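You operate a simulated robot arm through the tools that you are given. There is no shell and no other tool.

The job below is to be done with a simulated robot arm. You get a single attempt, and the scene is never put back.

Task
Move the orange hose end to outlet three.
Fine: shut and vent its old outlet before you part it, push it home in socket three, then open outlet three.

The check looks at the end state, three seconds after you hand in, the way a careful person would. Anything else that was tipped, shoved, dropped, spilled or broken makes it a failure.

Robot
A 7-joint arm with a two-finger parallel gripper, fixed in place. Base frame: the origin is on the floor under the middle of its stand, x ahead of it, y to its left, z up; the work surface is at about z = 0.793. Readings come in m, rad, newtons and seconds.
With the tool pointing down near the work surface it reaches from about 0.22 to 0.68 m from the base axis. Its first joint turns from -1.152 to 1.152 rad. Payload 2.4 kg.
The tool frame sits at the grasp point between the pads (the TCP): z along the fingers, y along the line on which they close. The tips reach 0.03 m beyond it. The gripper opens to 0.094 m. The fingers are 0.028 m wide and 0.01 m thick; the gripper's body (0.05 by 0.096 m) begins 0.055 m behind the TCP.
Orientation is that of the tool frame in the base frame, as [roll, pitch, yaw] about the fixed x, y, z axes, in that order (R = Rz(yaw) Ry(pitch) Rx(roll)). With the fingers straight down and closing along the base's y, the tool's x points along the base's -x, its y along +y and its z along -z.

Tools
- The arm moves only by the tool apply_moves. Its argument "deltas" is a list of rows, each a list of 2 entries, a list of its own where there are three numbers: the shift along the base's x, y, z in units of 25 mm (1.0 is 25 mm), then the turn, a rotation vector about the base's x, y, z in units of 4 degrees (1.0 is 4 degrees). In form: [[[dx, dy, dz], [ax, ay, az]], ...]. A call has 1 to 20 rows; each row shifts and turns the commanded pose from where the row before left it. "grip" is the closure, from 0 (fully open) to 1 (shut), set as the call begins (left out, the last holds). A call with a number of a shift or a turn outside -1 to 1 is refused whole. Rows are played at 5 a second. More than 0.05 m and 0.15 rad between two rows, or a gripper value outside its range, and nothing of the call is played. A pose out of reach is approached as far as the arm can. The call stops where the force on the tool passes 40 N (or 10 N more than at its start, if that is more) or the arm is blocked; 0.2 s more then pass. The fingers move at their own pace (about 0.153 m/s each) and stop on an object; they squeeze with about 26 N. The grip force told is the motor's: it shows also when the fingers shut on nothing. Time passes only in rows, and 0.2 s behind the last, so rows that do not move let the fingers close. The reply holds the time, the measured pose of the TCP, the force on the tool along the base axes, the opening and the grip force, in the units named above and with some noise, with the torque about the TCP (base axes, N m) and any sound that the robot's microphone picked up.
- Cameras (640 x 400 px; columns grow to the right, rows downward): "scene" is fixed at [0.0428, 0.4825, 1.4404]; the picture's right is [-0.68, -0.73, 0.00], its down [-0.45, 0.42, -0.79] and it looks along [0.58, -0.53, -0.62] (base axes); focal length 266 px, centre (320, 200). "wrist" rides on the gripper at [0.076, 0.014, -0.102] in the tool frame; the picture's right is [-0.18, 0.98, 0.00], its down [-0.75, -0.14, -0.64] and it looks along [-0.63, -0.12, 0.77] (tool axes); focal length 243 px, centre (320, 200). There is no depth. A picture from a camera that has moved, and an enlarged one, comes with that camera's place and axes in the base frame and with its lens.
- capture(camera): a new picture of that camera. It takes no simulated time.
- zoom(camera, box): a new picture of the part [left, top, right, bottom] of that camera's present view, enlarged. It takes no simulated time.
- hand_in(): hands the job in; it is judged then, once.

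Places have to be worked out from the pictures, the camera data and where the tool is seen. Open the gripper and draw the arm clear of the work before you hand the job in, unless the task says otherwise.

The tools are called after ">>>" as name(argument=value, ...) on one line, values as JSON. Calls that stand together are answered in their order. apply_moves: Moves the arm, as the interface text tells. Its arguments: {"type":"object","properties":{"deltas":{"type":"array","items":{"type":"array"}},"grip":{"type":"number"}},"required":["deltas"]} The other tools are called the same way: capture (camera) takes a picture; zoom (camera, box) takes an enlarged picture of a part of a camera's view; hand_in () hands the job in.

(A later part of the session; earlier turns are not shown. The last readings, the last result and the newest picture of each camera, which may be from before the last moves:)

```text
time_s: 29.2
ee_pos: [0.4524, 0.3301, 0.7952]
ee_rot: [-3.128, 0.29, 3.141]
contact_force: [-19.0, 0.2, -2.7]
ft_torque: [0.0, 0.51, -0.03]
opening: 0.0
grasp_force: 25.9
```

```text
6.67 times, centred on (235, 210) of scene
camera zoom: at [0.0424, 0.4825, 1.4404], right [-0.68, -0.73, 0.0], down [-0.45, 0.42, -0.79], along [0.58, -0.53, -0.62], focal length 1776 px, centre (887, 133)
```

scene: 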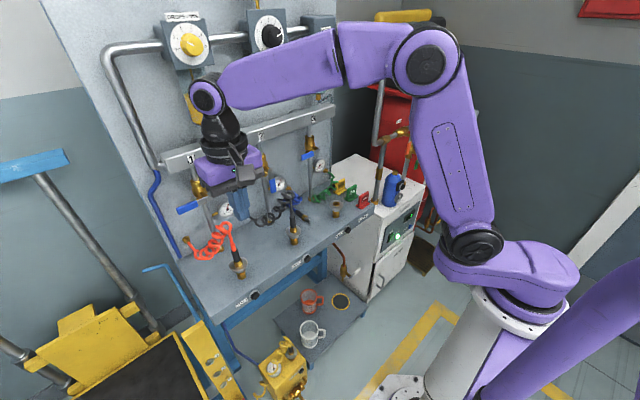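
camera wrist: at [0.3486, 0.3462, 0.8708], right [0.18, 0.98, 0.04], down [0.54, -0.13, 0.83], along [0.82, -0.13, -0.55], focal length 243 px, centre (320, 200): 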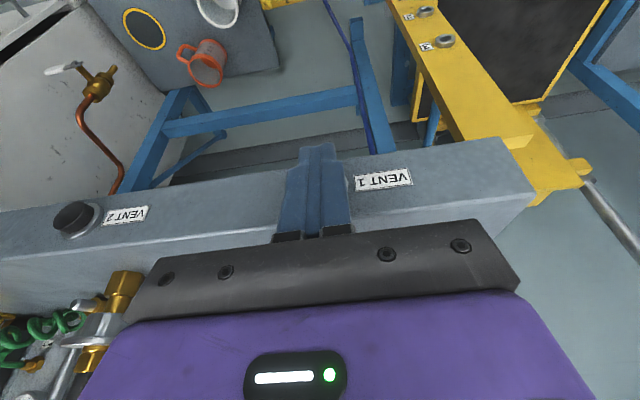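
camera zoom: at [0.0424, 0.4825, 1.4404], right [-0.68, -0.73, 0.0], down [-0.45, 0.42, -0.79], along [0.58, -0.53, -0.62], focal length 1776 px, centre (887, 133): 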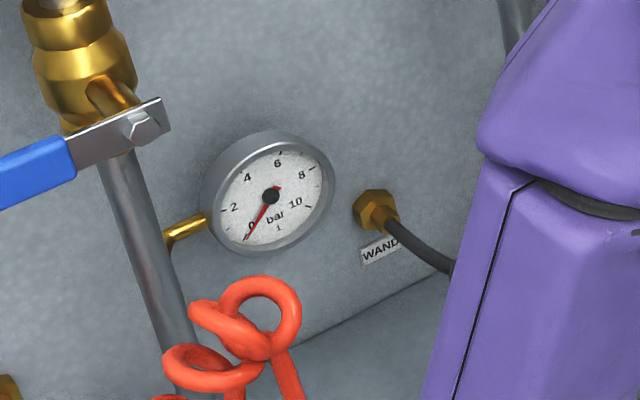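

Gauge 1 reads zero. I release the button by backing off, and confirm that the gauge stays at zero with the valve shut.

>>> apply_moves(deltas=[[[-0.4, 0, 0], [0, 0, 0]], [[-0.5, 0, 0], [0, 0, 0]], [[-0.5, 0, 0], [0, 0, 0]], [[0, 0, 0.8], [0, 0, 0]], [[0, 0, 1], [0, 0, 0]], [[0, 0, 1], [0, 0, 0]], [[0, 0, 1], [0, 0, 0]], [[0, 0, 1], [0, 0, 0]], [[0, 0, 1], [0, 0, 0]], [[0, 0, 0], [0, 0, 0]]])

>>> zoom(camera="scene", box=[180, 170, 290, 310])

>>> capture(camera="scene")

>>> capture(camera="wrist")

```text
time_s: 31.4
ee_pos: [0.4201, 0.33, 0.9411]
ee_rot: [-3.128, 0.293, -3.141]
contact_force: [-1.1, -0.5, -0.7]
ft_torque: [-0.01, -0.01, 0.02]
opening: 0.0
grasp_force: 26.1
```

```text
2.86 times, centred on (235, 240) of scene
camera zoom: at [0.0428, 0.4825, 1.4404], right [-0.68, -0.73, 0.0], down [-0.45, 0.42, -0.79], along [0.58, -0.53, -0.62], focal length 761 px, centre (563, 86)
```

zoom: 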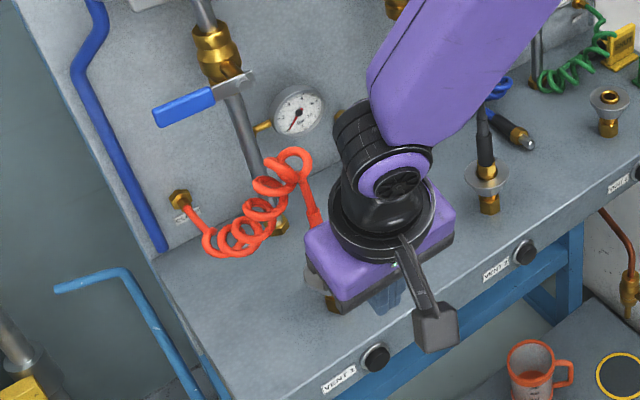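

```text
taken
```

scene: 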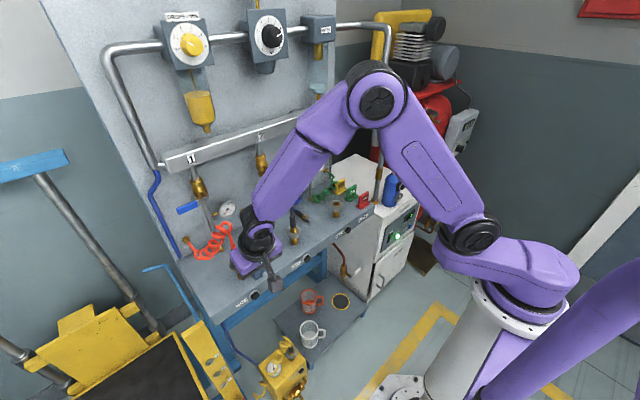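

```text
taken
camera wrist: at [0.3171, 0.3455, 1.0161], right [0.18, 0.98, 0.04], down [0.54, -0.13, 0.83], along [0.82, -0.13, -0.55], focal length 243 px, centre (320, 200)
```

wrist: 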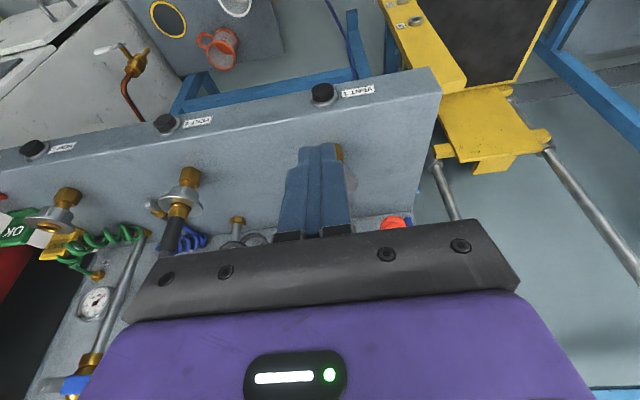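

The button has sprung back and gauge 1 holds at zero, so outlet 1 is shut and vented. Next I raise the arm and tilt the tool to about 60° forward, open the gripper, and look at the orange plug to plan the grasp.

>>> apply_moves(deltas=[[[-0.1, -0.1, 0.6], [0, -1, 0]], [[-0.1, -0.1, 0.6], [0, -1, 0]], [[-0.1, -0.1, 0.6], [0, -1, 0]], [[-0.1, -0.1, 0.6], [0, -1, 0]], [[-0.1, -0.1, 0.6], [0, -1, 0]], [[-0.1, -0.1, 0.6], [0, -1, 0]], [[-0.1, -0.1, 0.4], [0, -1, 0]], [[-0.1, -0.1, 0.4], [0, -1, 0]], [[-0.1, -0.1, 0.4], [0, -1, 0]], [[-0.1, -0.1, 0.4], [0, -1, 0]], [[-0.1, -0.1, 0.4], [0, -1, 0]], [[0, 0, 0], [0, 0, 0]]], grip=0.4)

>>> capture(camera="wrist")

>>> capture(camera="scene")

```text
time_s: 34.0
ee_pos: [0.391, 0.3027, 1.0808]
ee_rot: [-3.13, 1.063, 3.137]
contact_force: [-0.2, 0.0, -0.1]
ft_torque: [0.0, -0.02, 0.02]
opening: 0.0564
grasp_force: 0.1
```

```text
taken
camera wrist: at [0.2631, 0.3185, 1.0632], right [0.1, 0.98, 0.15], down [-0.2, -0.13, 0.97], along [0.98, -0.13, 0.18], focal length 243 px, centre (320, 200)
```

wrist: 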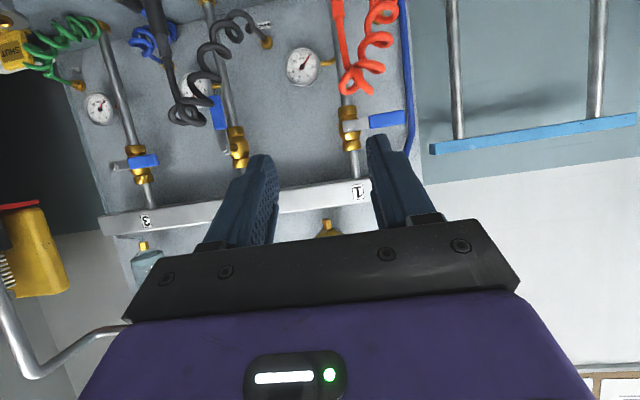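

```text
taken
```

scene: 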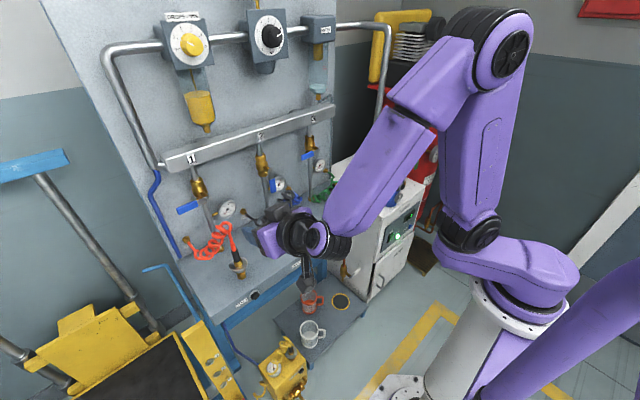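

The tool is at 61° tilt with the fingers open 56 mm. I lower it in front of the plug to view the plug between the fingers.

>>> apply_moves(deltas=[[[0.1, 0.125, -0.9], [0, 0, 0]], [[0.1, 0.125, -0.9], [0, 0, 0]], [[0.1, 0.125, -0.9], [0, 0, 0]], [[0.1, 0.125, -0.9], [0, 0, 0]], [[0.1, 0.125, -0.9], [0, 0, 0]], [[0.1, 0.125, -0.9], [0, 0, 0]], [[0.1, 0.125, -0.9], [0, 0, 0]], [[0.1, 0.125, -0.9], [0, 0, 0]], [[0, 0, 0], [0, 0, 0]]])

>>> capture(camera="wrist")

>>> zoom(camera="scene", box=[180, 190, 300, 310])

```text
time_s: 36.0
ee_pos: [0.411, 0.3289, 0.8994]
ee_rot: [-3.13, 1.06, 3.138]
contact_force: [-0.3, -0.4, 0.7]
ft_torque: [0.01, -0.01, 0.01]
opening: 0.0565
grasp_force: 0.0
```

```text
taken
camera wrist: at [0.2839, 0.3436, 0.8824], right [0.1, 0.98, 0.16], down [-0.19, -0.13, 0.97], along [0.98, -0.13, 0.18], focal length 243 px, centre (320, 200)
```

wrist: 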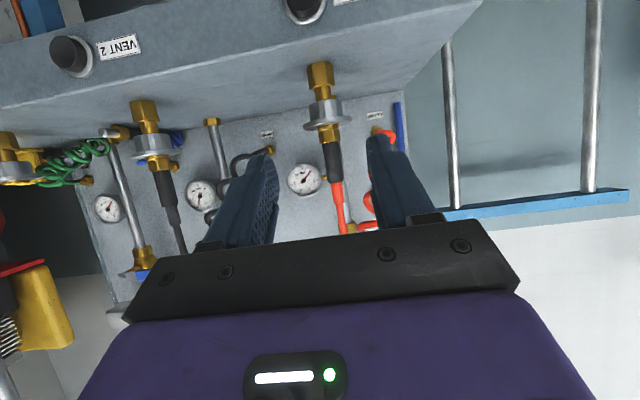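

```text
3.33 times, centred on (240, 250) of scene
camera zoom: at [0.0428, 0.4825, 1.4404], right [-0.68, -0.73, 0.0], down [-0.45, 0.42, -0.79], along [0.58, -0.53, -0.62], focal length 888 px, centre (587, 33)
```

zoom: 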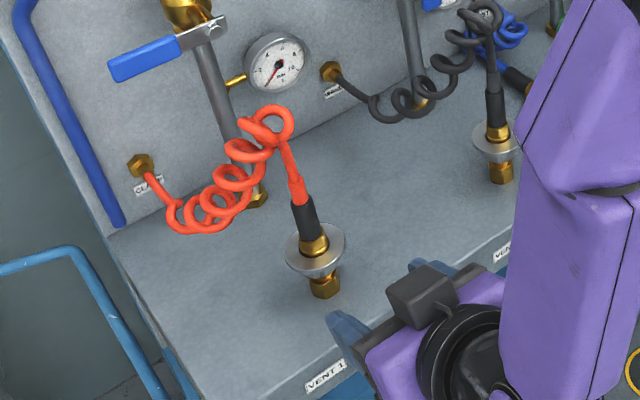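

The plug is clearly visible between the fingers (the wrist picture is inverted). I zoom in to read the coupling's details and position.

>>> zoom(camera="wrist", box=[260, 50, 400, 240])

>>> zoom(camera="scene", box=[215, 205, 265, 285])

>>> zoom(camera="wrist", box=[0, 80, 220, 280])

```text
2.11 times, centred on (330, 145) of wrist
camera zoom: at [0.2839, 0.3436, 0.8824], right [0.1, 0.98, 0.16], down [-0.19, -0.13, 0.97], along [0.98, -0.13, 0.18], focal length 511 px, centre (299, 316)
```

zoom: 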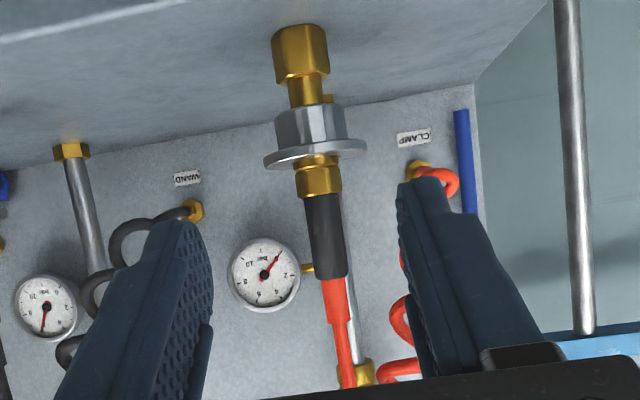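

```text
5.00 times, centred on (240, 245) of scene
camera zoom: at [0.0428, 0.4825, 1.4404], right [-0.68, -0.73, 0.0], down [-0.45, 0.42, -0.79], along [0.58, -0.53, -0.62], focal length 1332 px, centre (720, -25)
```

zoom: 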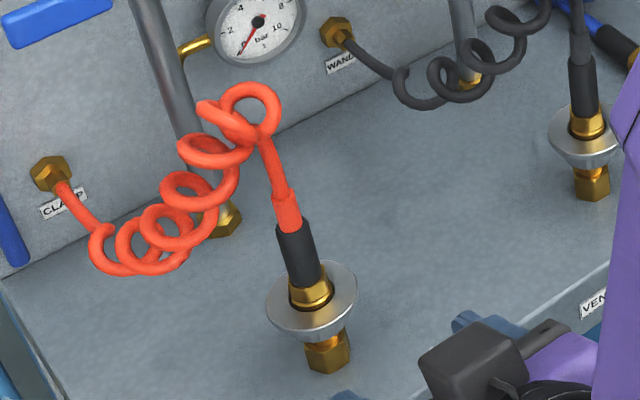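

```text
2.00 times, centred on (110, 180) of wrist
camera zoom: at [0.2839, 0.3436, 0.8824], right [0.1, 0.98, 0.16], down [-0.19, -0.13, 0.97], along [0.98, -0.13, 0.18], focal length 485 px, centre (740, 240)
```

zoom: 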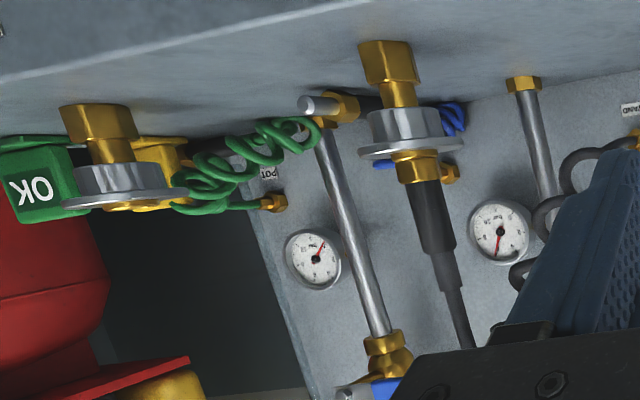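

The coupling is a hex base, a neck, then a steel sleeve with a flange, with the plug on top; it is probably a push-down release sleeve. Refined estimate: plug axis at (0.533, 0.330), flange top at z ≈ 0.854, black body from z ≈ 0.872 to 0.912. I change the tilt to 45° and slide the open fingers around the plug just above the flange.

>>> apply_moves(deltas=[[[0.2, 0.02, 0.1], [0, 1, 0]], [[0.2, 0.02, 0.1], [0, 1, 0]], [[0.2, 0, 0], [0, 1, 0]], [[0.2, 0, 0], [0, 1, 0]], [[0.4, 0, 0], [0, 0, 0]], [[0.4, 0, 0], [0, 0, 0]], [[0, 0, 0], [0, 0, 0]]])

>>> capture(camera="wrist")

>>> zoom(camera="scene", box=[180, 190, 300, 310])

```text
time_s: 37.6
ee_pos: [0.4523, 0.3278, 0.9061]
ee_rot: [-3.128, 0.782, -3.141]
contact_force: [0.0, 0.6, -0.6]
ft_torque: [-0.01, 0.0, -0.01]
opening: 0.0563
grasp_force: 0.1
```

```text
taken
camera wrist: at [0.3254, 0.344, 0.9237], right [0.14, 0.98, 0.12], down [0.08, -0.13, 0.99], along [0.99, -0.13, -0.1], focal length 243 px, centre (320, 200)
```

wrist: 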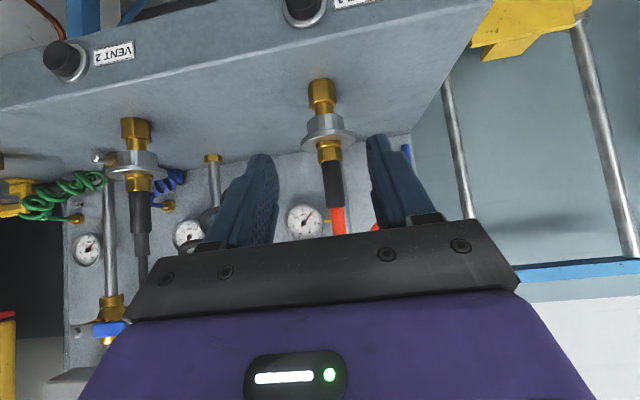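

```text
3.33 times, centred on (240, 250) of scene
camera zoom: at [0.0428, 0.4825, 1.4404], right [-0.68, -0.73, 0.0], down [-0.45, 0.42, -0.79], along [0.58, -0.53, -0.62], focal length 888 px, centre (587, 33)
```

zoom: 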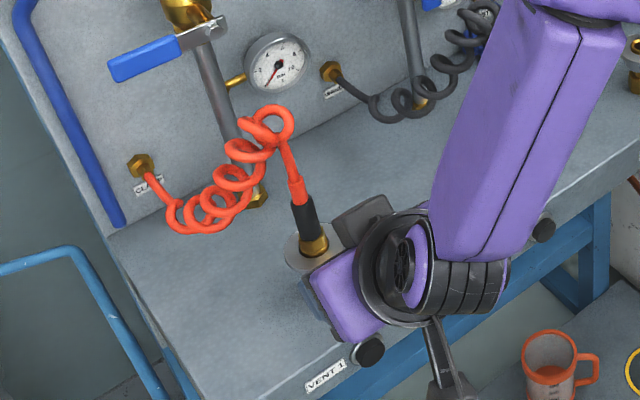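

There's a dark box on the upper side of the hand that could reach the hose above the plug. I'll look at it closely before going in.

>>> zoom(camera="scene", box=[225, 230, 305, 310])

```text
5.00 times, centred on (265, 270) of scene
camera zoom: at [0.0428, 0.4825, 1.4404], right [-0.68, -0.73, 0.0], down [-0.45, 0.42, -0.79], along [0.58, -0.53, -0.62], focal length 1332 px, centre (595, -150)
```

zoom: 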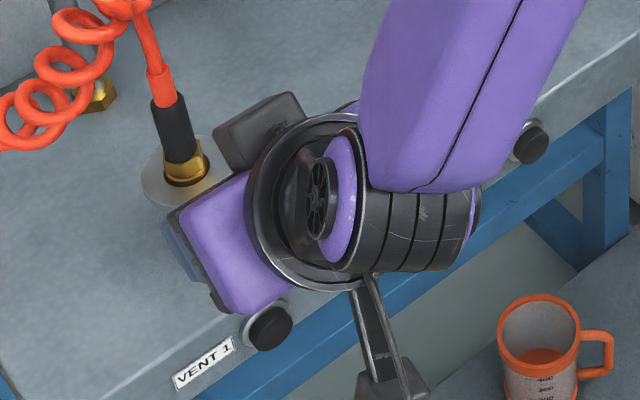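

The box sits on the hand's upper side, so at 45° it would reach the hose loop; at 60° tilt with a 20° turn it stays clear. I re-orient here, short of the plug, and shift right so the fingers enter straight.

>>> apply_moves(deltas=[[[-0.1, -0.2, 0], [0, -1, 0]], [[0, -0.2, 0], [0, -1, 0]], [[0, -0.2, 0], [0, -1, 0]], [[0, -0.2, 0], [0, -1, 0]], [[0, 0, 0], [0, 0, 1]], [[0, 0, 0], [0, 0, 1]], [[0, 0, 0], [0, 0, 1]], [[0, 0, 0], [0, 0, 1]], [[0, 0, 0], [0, 0, 1]], [[0, 0, 0], [0, 0, 0]]])

>>> capture(camera="wrist")

>>> zoom(camera="scene", box=[200, 200, 310, 310])

```text
time_s: 39.8
ee_pos: [0.4482, 0.3078, 0.9062]
ee_rot: [-3.13, 1.062, -2.794]
contact_force: [-0.5, 1.0, -0.1]
ft_torque: [-0.03, 0.0, 0.05]
opening: 0.0566
grasp_force: 0.1
```

```text
taken
camera wrist: at [0.324, 0.2803, 0.8892], right [-0.24, 0.96, 0.15], down [-0.14, -0.19, 0.97], along [0.96, 0.21, 0.18], focal length 243 px, centre (320, 200)
```

wrist: 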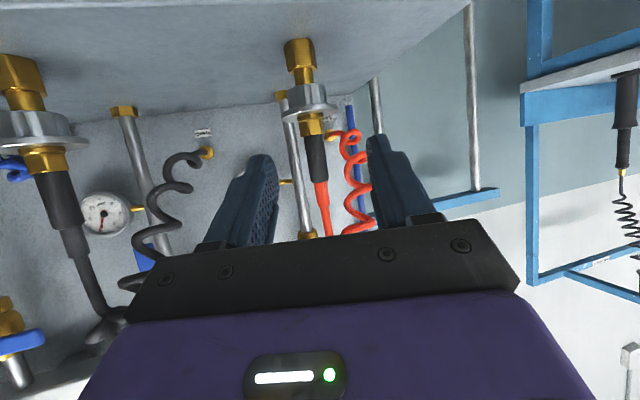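

```text
3.64 times, centred on (255, 255) of scene
camera zoom: at [0.0428, 0.4825, 1.4404], right [-0.68, -0.73, 0.0], down [-0.45, 0.42, -0.79], along [0.58, -0.53, -0.62], focal length 969 px, centre (556, 0)
```

zoom: 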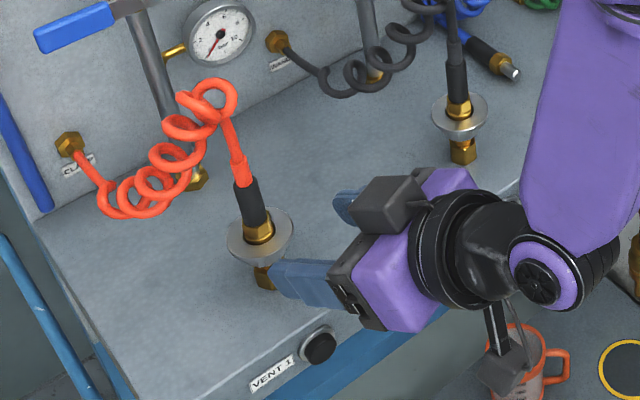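

I zoom in on the plug from here to re-check its axis against the tool before advancing.

>>> zoom(camera="wrist", box=[240, 20, 400, 240])

```text
1.82 times, centred on (320, 130) of wrist
camera zoom: at [0.324, 0.2803, 0.8892], right [-0.24, 0.96, 0.15], down [-0.14, -0.19, 0.97], along [0.96, 0.21, 0.18], focal length 441 px, centre (320, 327)
```

zoom: 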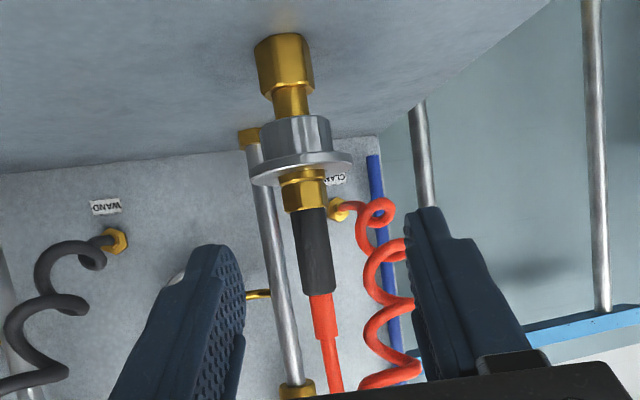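

The plug axis works out to about (0.531, 0.331), with the black body centred at z ≈ 0.891 and the flange top at about 0.853. I advance along the tool's heading so the open fingers straddle the plug above the flange.

>>> apply_moves(deltas=[[[0.75, 0.2, -0.06], [0, 0, 0]], [[0.75, 0.2, -0.06], [0, 0, 0]], [[0.75, 0.2, -0.06], [0, 0, 0]], [[0.75, 0.2, -0.06], [0, 0, 0]], [[0, 0, 0], [0, 0, 0]]])

>>> capture(camera="wrist")

>>> zoom(camera="scene", box=[200, 190, 290, 280])

```text
time_s: 41.0
ee_pos: [0.5235, 0.3284, 0.9008]
ee_rot: [-3.128, 1.061, -2.794]
contact_force: [0.4, 0.2, -0.2]
ft_torque: [0.0, 0.01, -0.02]
opening: 0.0567
grasp_force: 0.0
```

```text
taken
camera wrist: at [0.3982, 0.3001, 0.8842], right [-0.24, 0.96, 0.15], down [-0.14, -0.19, 0.97], along [0.96, 0.21, 0.18], focal length 243 px, centre (320, 200)
```

wrist: 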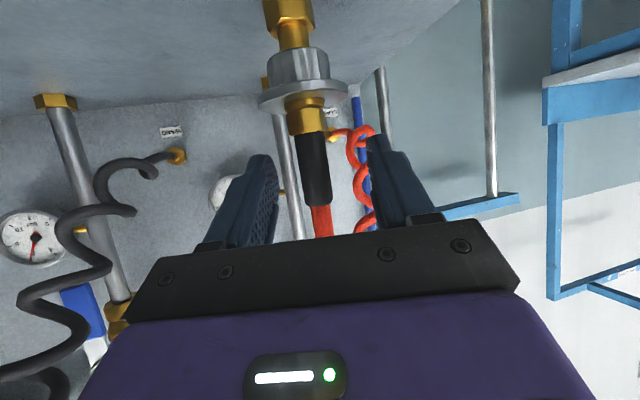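

```text
4.44 times, centred on (245, 235) of scene
camera zoom: at [0.0428, 0.4825, 1.4404], right [-0.68, -0.73, 0.0], down [-0.45, 0.42, -0.79], along [0.58, -0.53, -0.62], focal length 1184 px, centre (653, 44)
```

zoom: 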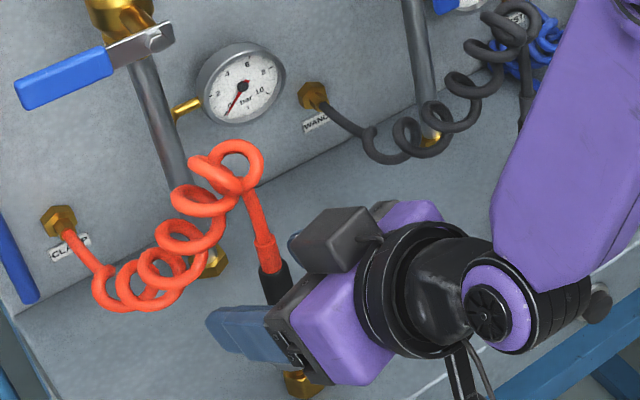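

The plug is centred between the fingers and the hand is clear of the hose. I narrow the fingers to about 28 mm and lower gently to feel whether the flange sleeve moves under the fingertips.

>>> apply_moves(deltas=[[[0, 0, 0], [0, 0, 0]], [[0, 0, -0.2], [0, 0, 0]], [[0, 0, -0.2], [0, 0, 0]], [[0, 0, -0.2], [0, 0, 0]], [[0, 0, 0], [0, 0, 0]]], grip=0.7)

>>> capture(camera="wrist")

```text
time_s: 42.2
ee_pos: [0.5237, 0.3295, 0.8859]
ee_rot: [-3.129, 1.061, -2.797]
contact_force: [0.5, -0.3, 0.5]
ft_torque: [0.02, 0.0, 0.01]
opening: 0.0285
grasp_force: 1.0
```

```text
taken
camera wrist: at [0.3987, 0.3006, 0.8686], right [-0.24, 0.96, 0.15], down [-0.14, -0.19, 0.97], along [0.96, 0.21, 0.18], focal length 243 px, centre (320, 200)
```

wrist: 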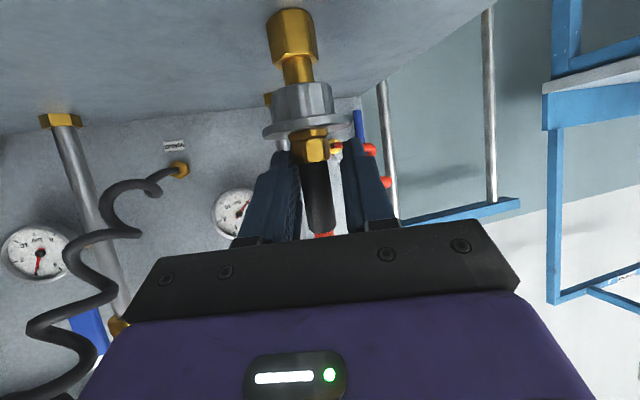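

The fingers straddle the plug with their tips just above the flange. I press down in 2 mm steps and watch the force.

>>> apply_moves(deltas=[[[0, 0, -0.08], [0, 0, 0]], [[0, 0, -0.08], [0, 0, 0]], [[0, 0, -0.08], [0, 0, 0]], [[0, 0, 0], [0, 0, 0]]])

>>> zoom(camera="wrist", box=[220, 0, 420, 240])

```text
time_s: 43.2
ee_pos: [0.5229, 0.3293, 0.8793]
ee_rot: [-3.132, 1.063, -2.796]
contact_force: [0.9, -0.6, 3.6]
ft_torque: [0.09, -0.03, -0.01]
opening: 0.0284
grasp_force: 0.2
```

```text
1.67 times, centred on (320, 120) of wrist
camera zoom: at [0.3989, 0.3005, 0.8614], right [-0.24, 0.96, 0.16], down [-0.14, -0.19, 0.97], along [0.96, 0.21, 0.18], focal length 404 px, centre (320, 333)
```

zoom: 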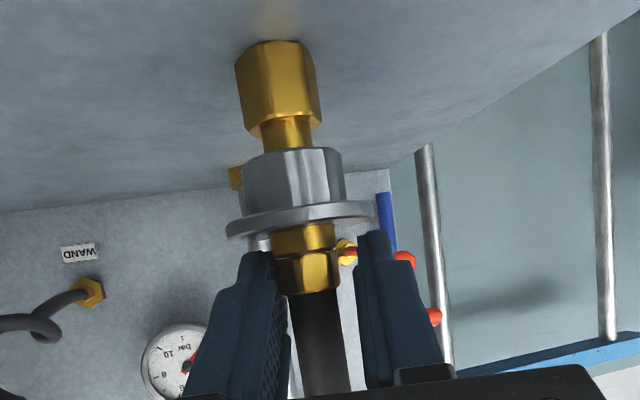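

There's light contact at z ≈ 0.879 (3.6 N). I press a few millimetres further to see whether the sleeve yields.

>>> apply_moves(deltas=[[[0, 0, -0.08], [0, 0, 0]], [[0, 0, -0.08], [0, 0, 0]], [[0, 0, 0], [0, 0, 0]]])

>>> zoom(camera="wrist", box=[220, 0, 420, 240])

```text
time_s: 44.0
ee_pos: [0.5231, 0.3301, 0.8761]
ee_rot: [-3.13, 1.063, -2.796]
contact_force: [-1.3, -2.1, 6.3]
ft_torque: [0.05, -0.09, -0.02]
opening: 0.0282
grasp_force: 0.1
```

```text
1.67 times, centred on (320, 120) of wrist
camera zoom: at [0.3993, 0.3011, 0.8579], right [-0.24, 0.96, 0.16], down [-0.14, -0.19, 0.97], along [0.96, 0.21, 0.18], focal length 404 px, centre (320, 333)
```

zoom: 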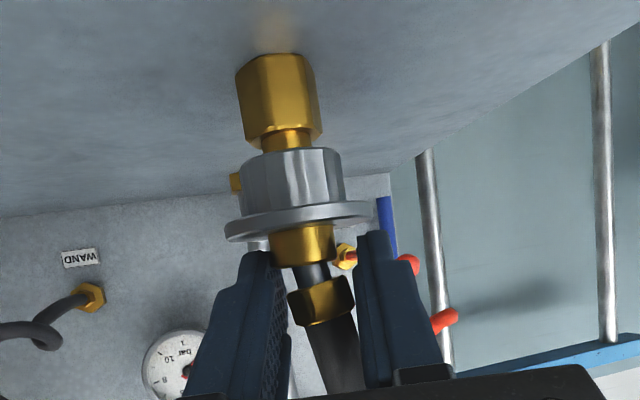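

The sleeve slid down and the plug popped free. It's now standing loose and tilted between the fingers. I check from the scene camera before closing on it.

>>> zoom(camera="scene", box=[200, 190, 290, 280])

>>> capture(camera="wrist")

```text
4.44 times, centred on (245, 235) of scene
camera zoom: at [0.0427, 0.4823, 1.4405], right [-0.68, -0.73, 0.0], down [-0.45, 0.42, -0.79], along [0.58, -0.53, -0.62], focal length 1184 px, centre (653, 44)
```

zoom: 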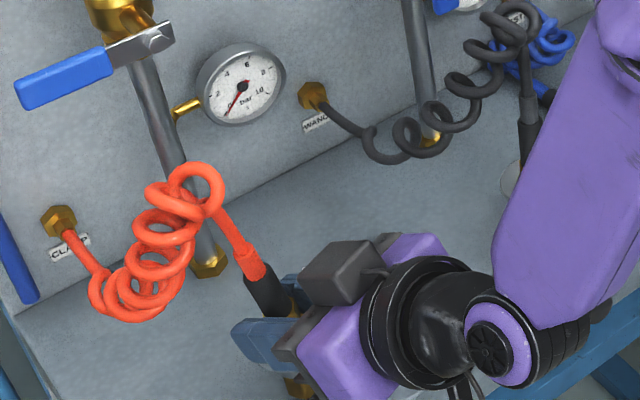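

```text
taken
camera wrist: at [0.3993, 0.3011, 0.8579], right [-0.24, 0.96, 0.16], down [-0.14, -0.19, 0.97], along [0.96, 0.21, 0.18], focal length 243 px, centre (320, 200)
```

wrist: 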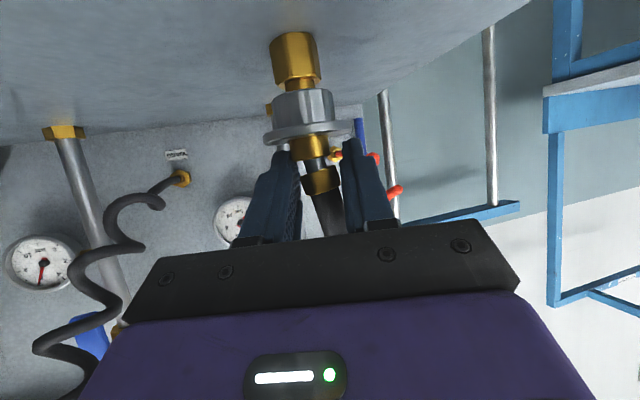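

The hose is springy and leans the plug toward the panel, but it is still between the pads. I close the gripper now to secure it.

>>> apply_moves(deltas=[[[0, 0, 0], [0, 0, 0]], [[0, 0, 0], [0, 0, 0]]], grip=1)

>>> zoom(camera="wrist", box=[220, 0, 420, 240])

>>> zoom(camera="scene", box=[200, 190, 290, 280])

```text
time_s: 44.6
ee_pos: [0.5247, 0.3266, 0.8756]
ee_rot: [-3.128, 1.063, -2.802]
contact_force: [-1.3, -20.8, 19.3]
ft_torque: [-0.36, 0.23, -0.14]
opening: 0.0218
grasp_force: 25.9
```

```text
1.67 times, centred on (320, 120) of wrist
camera zoom: at [0.4006, 0.299, 0.8581], right [-0.23, 0.96, 0.16], down [-0.14, -0.19, 0.97], along [0.96, 0.2, 0.18], focal length 404 px, centre (320, 333)
```

zoom: 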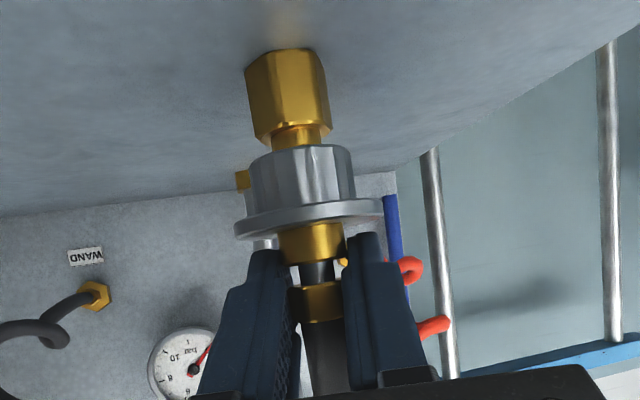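

```text
4.44 times, centred on (245, 235) of scene
camera zoom: at [0.0425, 0.4817, 1.4407], right [-0.68, -0.73, 0.0], down [-0.45, 0.42, -0.79], along [0.58, -0.53, -0.62], focal length 1184 px, centre (653, 44)
```

zoom: 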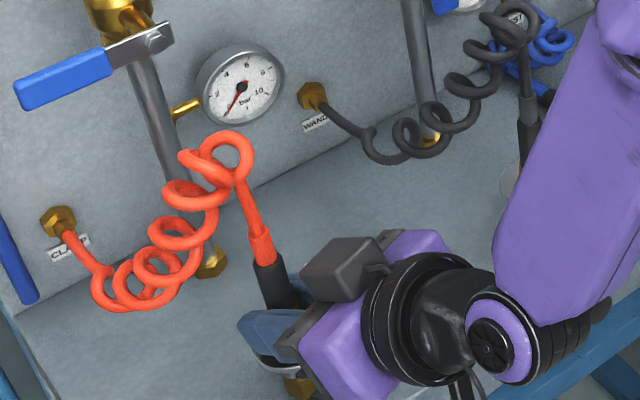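

The plug is gripped at 21.8 mm and pulled nearly upright. There's some side load, since the tips sit beside the socket's brass top. I lift gently straight up.

>>> apply_moves(deltas=[[[0, 0.04, 0.12], [0, 0, 0]], [[0, 0.04, 0.16], [0, 0, 0]], [[0, 0, 0.2], [0, 0, 0]], [[0, 0, 0], [0, 0, 0]]])

>>> zoom(camera="wrist", box=[220, 0, 420, 240])

>>> zoom(camera="scene", box=[200, 190, 290, 280])

```text
time_s: 45.4
ee_pos: [0.5234, 0.3255, 0.8788]
ee_rot: [-3.123, 1.046, -2.798]
contact_force: [14.1, 7.8, -12.0]
ft_torque: [0.31, 0.16, 0.68]
opening: 0.0216
grasp_force: 44.7
stopped in row 3: the force on the tool passed its limit at 54 N (the readings are from after the stop); the commanded pose is now the measured one
```

```text
1.67 times, centred on (320, 120) of wrist
camera zoom: at [0.3985, 0.2984, 0.8637], right [-0.23, 0.96, 0.15], down [-0.12, -0.18, 0.98], along [0.97, 0.2, 0.16], focal length 404 px, centre (320, 333)
```

zoom: 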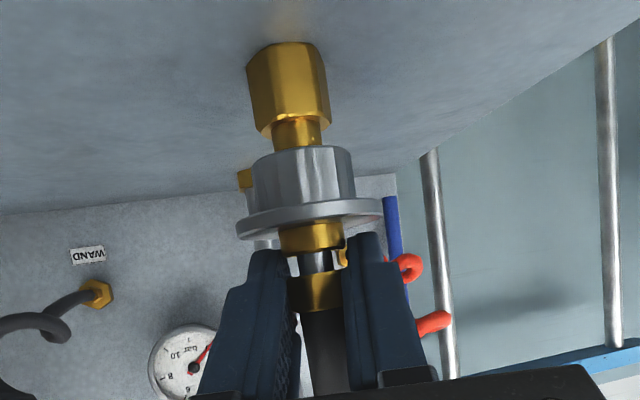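

```text
4.44 times, centred on (245, 235) of scene
camera zoom: at [0.0433, 0.4828, 1.4403], right [-0.68, -0.73, 0.0], down [-0.45, 0.42, -0.79], along [0.58, -0.53, -0.62], focal length 1184 px, centre (653, 44)
```

zoom: 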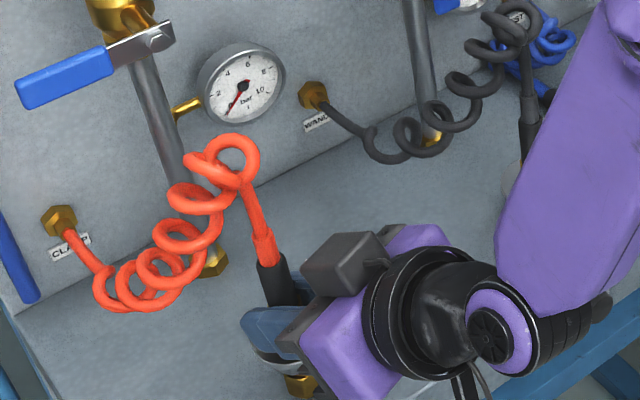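

The fingertips are clamping the socket's wider brass collar rather than just the plug, so the lift was resisted. I ease the grip to just over the collar width and raise the fingers to the plug's black body before re-gripping.

>>> apply_moves(deltas=[[[0, 0, 0], [0, 0, 0]], [[0, 0, 0.12], [0, 0, 0]]], grip=0.74)

>>> zoom(camera="wrist", box=[220, 0, 420, 240])

```text
time_s: 46.0
ee_pos: [0.523, 0.3266, 0.883]
ee_rot: [-3.123, 1.043, -2.796]
contact_force: [0.4, 0.4, 0.0]
ft_torque: [0.02, -0.01, -0.03]
opening: 0.0246
grasp_force: 0.0
```

```text
1.67 times, centred on (320, 120) of wrist
camera zoom: at [0.3972, 0.2983, 0.8674], right [-0.23, 0.96, 0.15], down [-0.13, -0.18, 0.98], along [0.96, 0.21, 0.16], focal length 404 px, centre (320, 333)
```

zoom: 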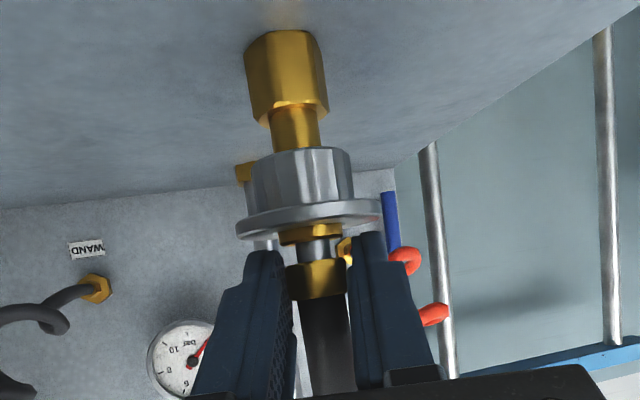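

Force is back to zero and the sleeve has sprung up. I raise the loosely held fingers about 18 mm to the black body and then grip.

>>> apply_moves(deltas=[[[0, 0.02, 0.25], [0, 0, 0]], [[0, 0.02, 0.25], [0, 0, 0]], [[0, 0.02, 0.2], [0, 0, 0]]])

>>> zoom(camera="wrist", box=[220, 0, 420, 240])

>>> zoom(camera="scene", box=[200, 190, 290, 280])

```text
time_s: 46.8
ee_pos: [0.5234, 0.3279, 0.9003]
ee_rot: [-3.125, 1.046, -2.798]
contact_force: [-0.1, -0.5, -0.5]
ft_torque: [0.02, 0.01, 0.01]
opening: 0.0244
grasp_force: 0.0
```

```text
1.67 times, centred on (320, 120) of wrist
camera zoom: at [0.3984, 0.3003, 0.8854], right [-0.23, 0.96, 0.15], down [-0.13, -0.18, 0.98], along [0.97, 0.21, 0.16], focal length 404 px, centre (320, 333)
```

zoom: 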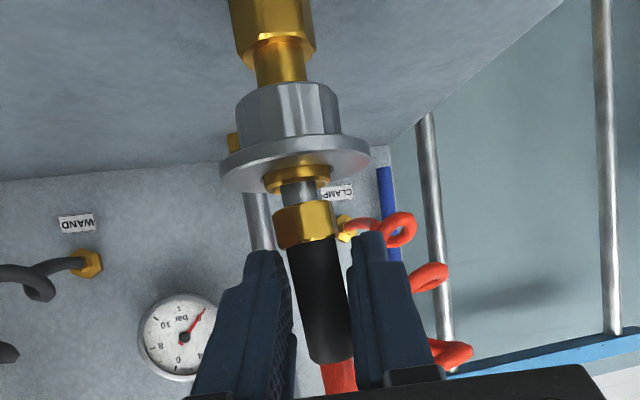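

```text
4.44 times, centred on (245, 235) of scene
camera zoom: at [0.0428, 0.4825, 1.4404], right [-0.68, -0.73, 0.0], down [-0.45, 0.42, -0.79], along [0.58, -0.53, -0.62], focal length 1184 px, centre (653, 44)
```

zoom: 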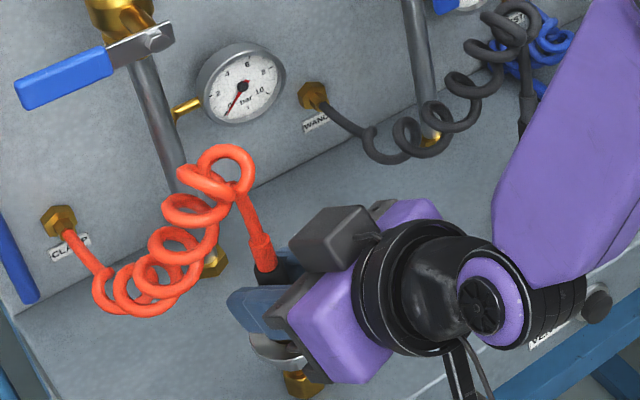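

The plug stands loosely in the socket with its black body between the pads. I close on it now.

>>> apply_moves(deltas=[[[0, 0, 0], [0, 0, 0]], [[0, 0, 0], [0, 0, 0]]], grip=1)

>>> zoom(camera="wrist", box=[220, 0, 420, 240])

```text
time_s: 47.4
ee_pos: [0.523, 0.3288, 0.9013]
ee_rot: [-3.124, 1.045, -2.799]
contact_force: [-0.4, -0.4, -0.2]
ft_torque: [0.01, 0.02, 0.05]
opening: 0.0214
grasp_force: 25.8
```

```text
1.67 times, centred on (320, 120) of wrist
camera zoom: at [0.3985, 0.3004, 0.8854], right [-0.23, 0.96, 0.15], down [-0.13, -0.18, 0.98], along [0.97, 0.2, 0.16], focal length 404 px, centre (320, 333)
```

zoom: 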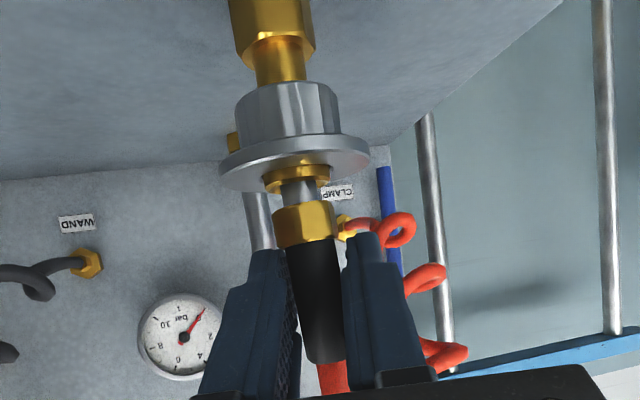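

The pads hold the 21 mm body with no side load. I lift slowly and watch the force.

>>> apply_moves(deltas=[[[0, 0, 0.15], [0, 0, 0]], [[0, 0, 0.15], [0, 0, 0]], [[0, 0, 0], [0, 0, 0]]])

>>> zoom(camera="wrist", box=[220, 0, 420, 240])

```text
time_s: 48.2
ee_pos: [0.5245, 0.3266, 0.9066]
ee_rot: [-3.123, 1.047, -2.797]
contact_force: [0.1, -0.3, -0.3]
ft_torque: [-0.03, 0.0, 0.01]
opening: 0.0209
grasp_force: 26.0
```

```text
1.67 times, centred on (320, 120) of wrist
camera zoom: at [0.3984, 0.2998, 0.8928], right [-0.23, 0.96, 0.15], down [-0.13, -0.18, 0.98], along [0.97, 0.2, 0.16], focal length 404 px, centre (320, 333)
```

zoom: 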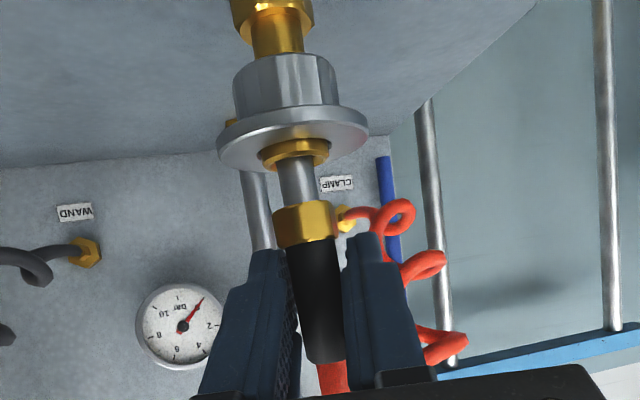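

The plug comes up freely and looks parallel to the socket axis. I lift it clear and check its tilt from the scene camera.

>>> apply_moves(deltas=[[[0, 0, 0.4], [0, 0, 0]], [[0, 0, 0.6], [0, 0, 0]], [[0, 0, 0.8], [0, 0, 0]], [[0, 0, 0.8], [0, 0, 0]], [[0, 0, 0], [0, 0, 0]]])

>>> capture(camera="wrist")

>>> zoom(camera="scene", box=[180, 160, 300, 280])

>>> capture(camera="scene")

```text
time_s: 49.4
ee_pos: [0.5249, 0.3281, 0.9711]
ee_rot: [-3.123, 1.046, -2.799]
contact_force: [0.8, 0.2, 0.0]
ft_torque: [0.0, 0.01, 0.03]
opening: 0.0211
grasp_force: 26.1
```

```text
taken
camera wrist: at [0.3996, 0.3002, 0.9564], right [-0.23, 0.96, 0.15], down [-0.13, -0.18, 0.98], along [0.97, 0.21, 0.16], focal length 243 px, centre (320, 200)
```

wrist: 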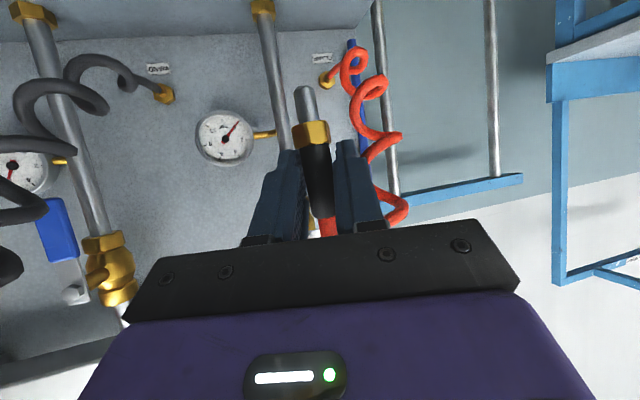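

```text
3.33 times, centred on (240, 220) of scene
camera zoom: at [0.0428, 0.4825, 1.4404], right [-0.68, -0.73, 0.0], down [-0.45, 0.42, -0.79], along [0.58, -0.53, -0.62], focal length 888 px, centre (587, 133)
```

zoom: 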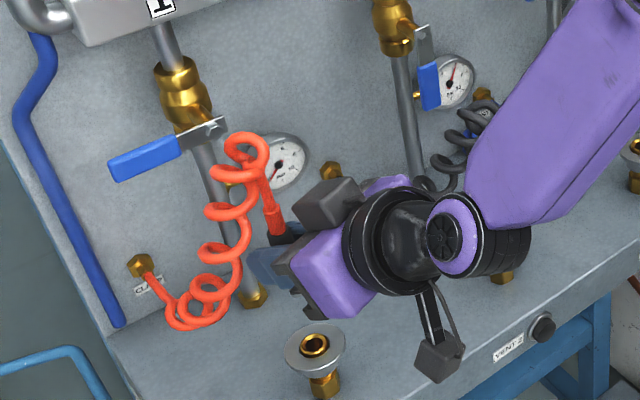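

```text
taken
```

scene: 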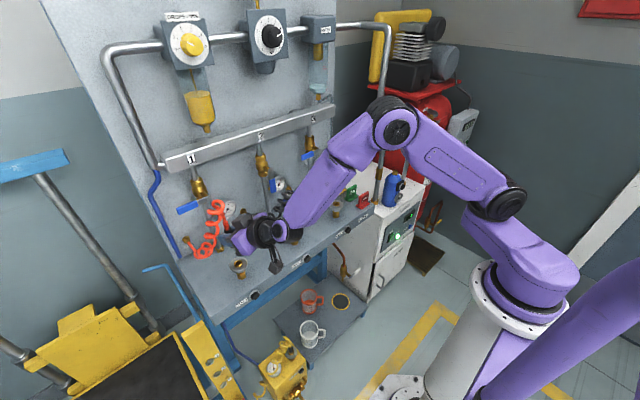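

The plug is free and held close to vertical, and socket 1 is empty. Socket 3 should be at about (0.533, -0.0495) from refined views, so 0.38 m from socket 1. I raise and pull back first so the plug clears the grey hose loop (top z ≈ 1.02).

>>> apply_moves(deltas=[[[-0.4, 0, 0.85], [0, 0, 0]], [[-0.4, 0, 0.85], [0, 0, 0]], [[-0.4, 0, 0.85], [0, 0, 0]], [[-0.4, 0, 0.85], [0, 0, 0]], [[-0.4, 0, 0.85], [0, 0, 0]], [[-0.4, 0, 0.85], [0, 0, 0]], [[0, 0, 0], [0, 0, 0]]])

>>> capture(camera="scene")

>>> capture(camera="wrist")

```text
time_s: 51.0
ee_pos: [0.4614, 0.3281, 1.0991]
ee_rot: [-3.123, 1.045, -2.799]
contact_force: [-0.4, -0.7, -1.0]
ft_torque: [0.0, 0.02, 0.0]
opening: 0.0208
grasp_force: 26.1
```

```text
taken
```

scene: 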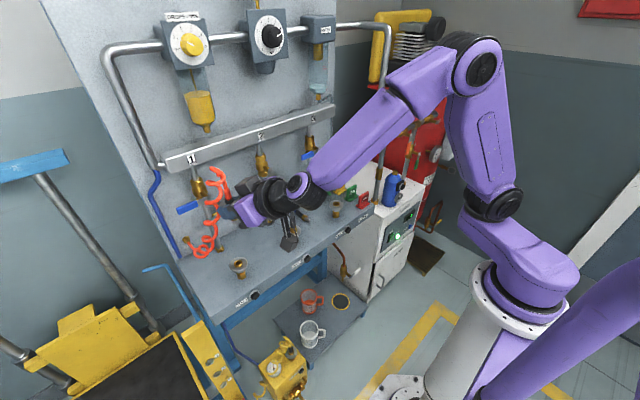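

```text
taken
camera wrist: at [0.3366, 0.2999, 1.0841], right [-0.23, 0.96, 0.15], down [-0.13, -0.18, 0.98], along [0.97, 0.2, 0.16], focal length 243 px, centre (320, 200)
```

wrist: 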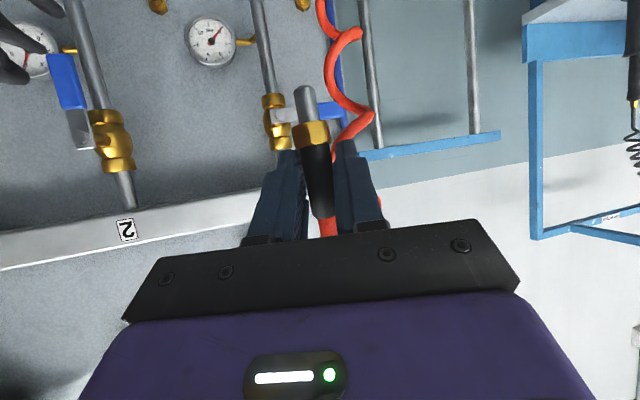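

Forces are near zero and the hose stretches easily. I carry the plug along −y at this height, halfway first.

>>> apply_moves(deltas=[[[0, -0.9, 0], [0, 0, 0]], [[0, -0.9, 0], [0, 0, 0]], [[0, -0.9, 0], [0, 0, 0]], [[0, -0.9, 0], [0, 0, 0]], [[0, -0.9, 0], [0, 0, 0]], [[0, -0.9, 0], [0, 0, 0]], [[0, -0.9, 0], [0, 0, 0]], [[0, -0.9, 0], [0, 0, 0]], [[0, 0, 0], [0, 0, 0]]])

>>> capture(camera="scene")

>>> capture(camera="wrist")

```text
time_s: 53.0
ee_pos: [0.4616, 0.1459, 1.0985]
ee_rot: [-3.124, 1.047, -2.798]
contact_force: [0.0, 0.2, -0.1]
ft_torque: [0.01, 0.0, 0.02]
opening: 0.021
grasp_force: 26.4
```

```text
taken
```

scene: 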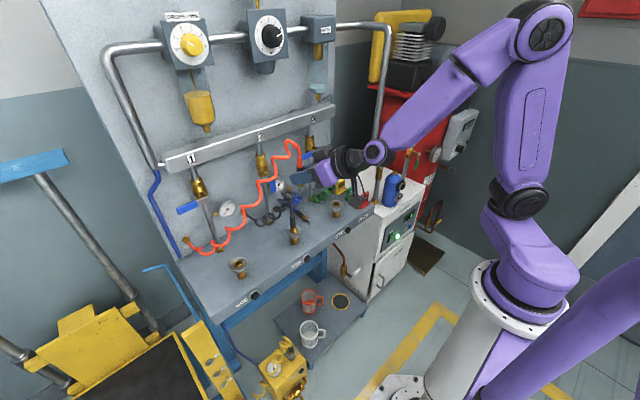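

```text
taken
camera wrist: at [0.3366, 0.1185, 1.0828], right [-0.23, 0.96, 0.15], down [-0.13, -0.18, 0.98], along [0.97, 0.2, 0.16], focal length 243 px, centre (320, 200)
```

wrist: 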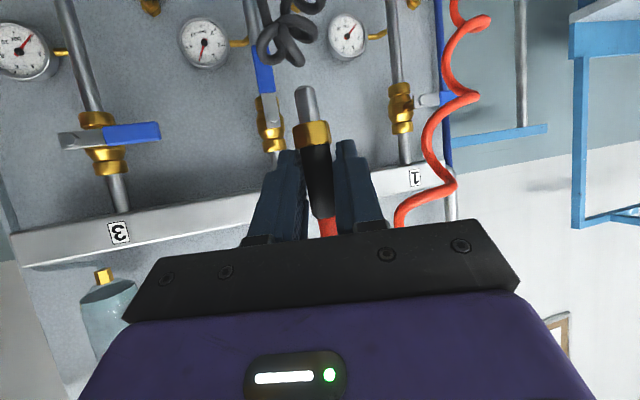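

All clear and there's no load. I continue to y ≈ −0.052 over outlet 3, still pulled back.

>>> apply_moves(deltas=[[[0, -0.99, 0], [0, 0, 0]], [[0, -0.99, 0], [0, 0, 0]], [[0, -0.99, 0], [0, 0, 0]], [[0, -0.99, 0], [0, 0, 0]], [[0, -0.99, 0], [0, 0, 0]], [[0, -0.99, 0], [0, 0, 0]], [[0, -0.99, 0], [0, 0, 0]], [[0, -0.99, 0], [0, 0, 0]], [[0, 0, 0], [0, 0, 0]]])

>>> capture(camera="scene")

>>> capture(camera="wrist")

>>> zoom(camera="scene", box=[230, 110, 390, 260])

```text
time_s: 55.0
ee_pos: [0.4417, 0.0371, 1.1048]
ee_rot: [-3.118, 1.044, -2.797]
contact_force: [-0.1, 0.5, -1.1]
ft_torque: [-0.01, 0.01, -0.02]
opening: 0.0211
grasp_force: 25.9
out of reach, approached as far as the arm can: row 5, 6, 7, 8
```

```text
taken
```

scene: 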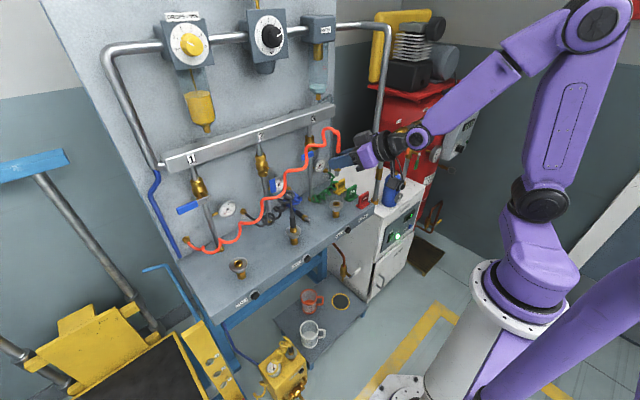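

```text
taken
camera wrist: at [0.3171, 0.0109, 1.0899], right [-0.22, 0.96, 0.15], down [-0.13, -0.18, 0.98], along [0.97, 0.2, 0.16], focal length 243 px, centre (320, 200)
```

wrist: 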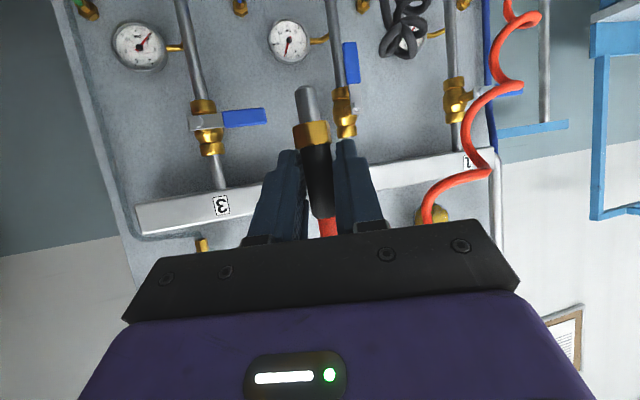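

```text
2.67 times, centred on (310, 185) of scene
camera zoom: at [0.0428, 0.4825, 1.4404], right [-0.68, -0.73, 0.0], down [-0.45, 0.42, -0.79], along [0.58, -0.53, -0.62], focal length 711 px, centre (347, 240)
```

zoom: 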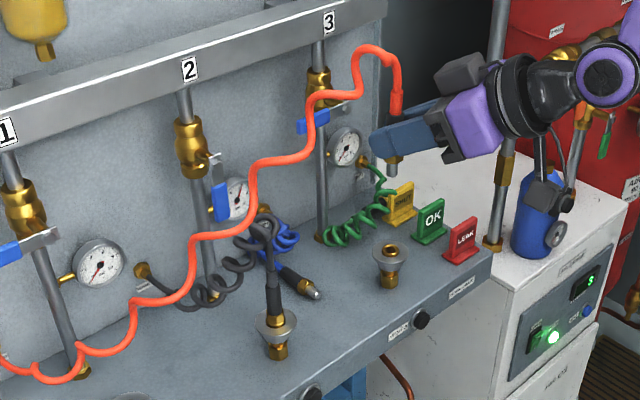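

The arm hit a joint limit with the tool turned 20° left, stopping at y ≈ 0.037. I turn the tool heading back by 20° here, which keeps the plug upright, and then continue.

>>> apply_moves(deltas=[[[0, 0, 0], [0, 0, -1]], [[0, 0, 0], [0, 0, -1]], [[0, 0, 0], [0, 0, -1]], [[0, 0, 0], [0, 0, -1]], [[0, 0, 0], [0, 0, -1]], [[0, 0, 0], [0, 0, 0]]])

```text
time_s: 56.4
ee_pos: [0.4459, 0.0373, 1.1044]
ee_rot: [-3.121, 1.046, 3.137]
contact_force: [-0.3, -0.1, -1.0]
ft_torque: [0.01, 0.01, 0.02]
opening: 0.0207
grasp_force: 26.4
```

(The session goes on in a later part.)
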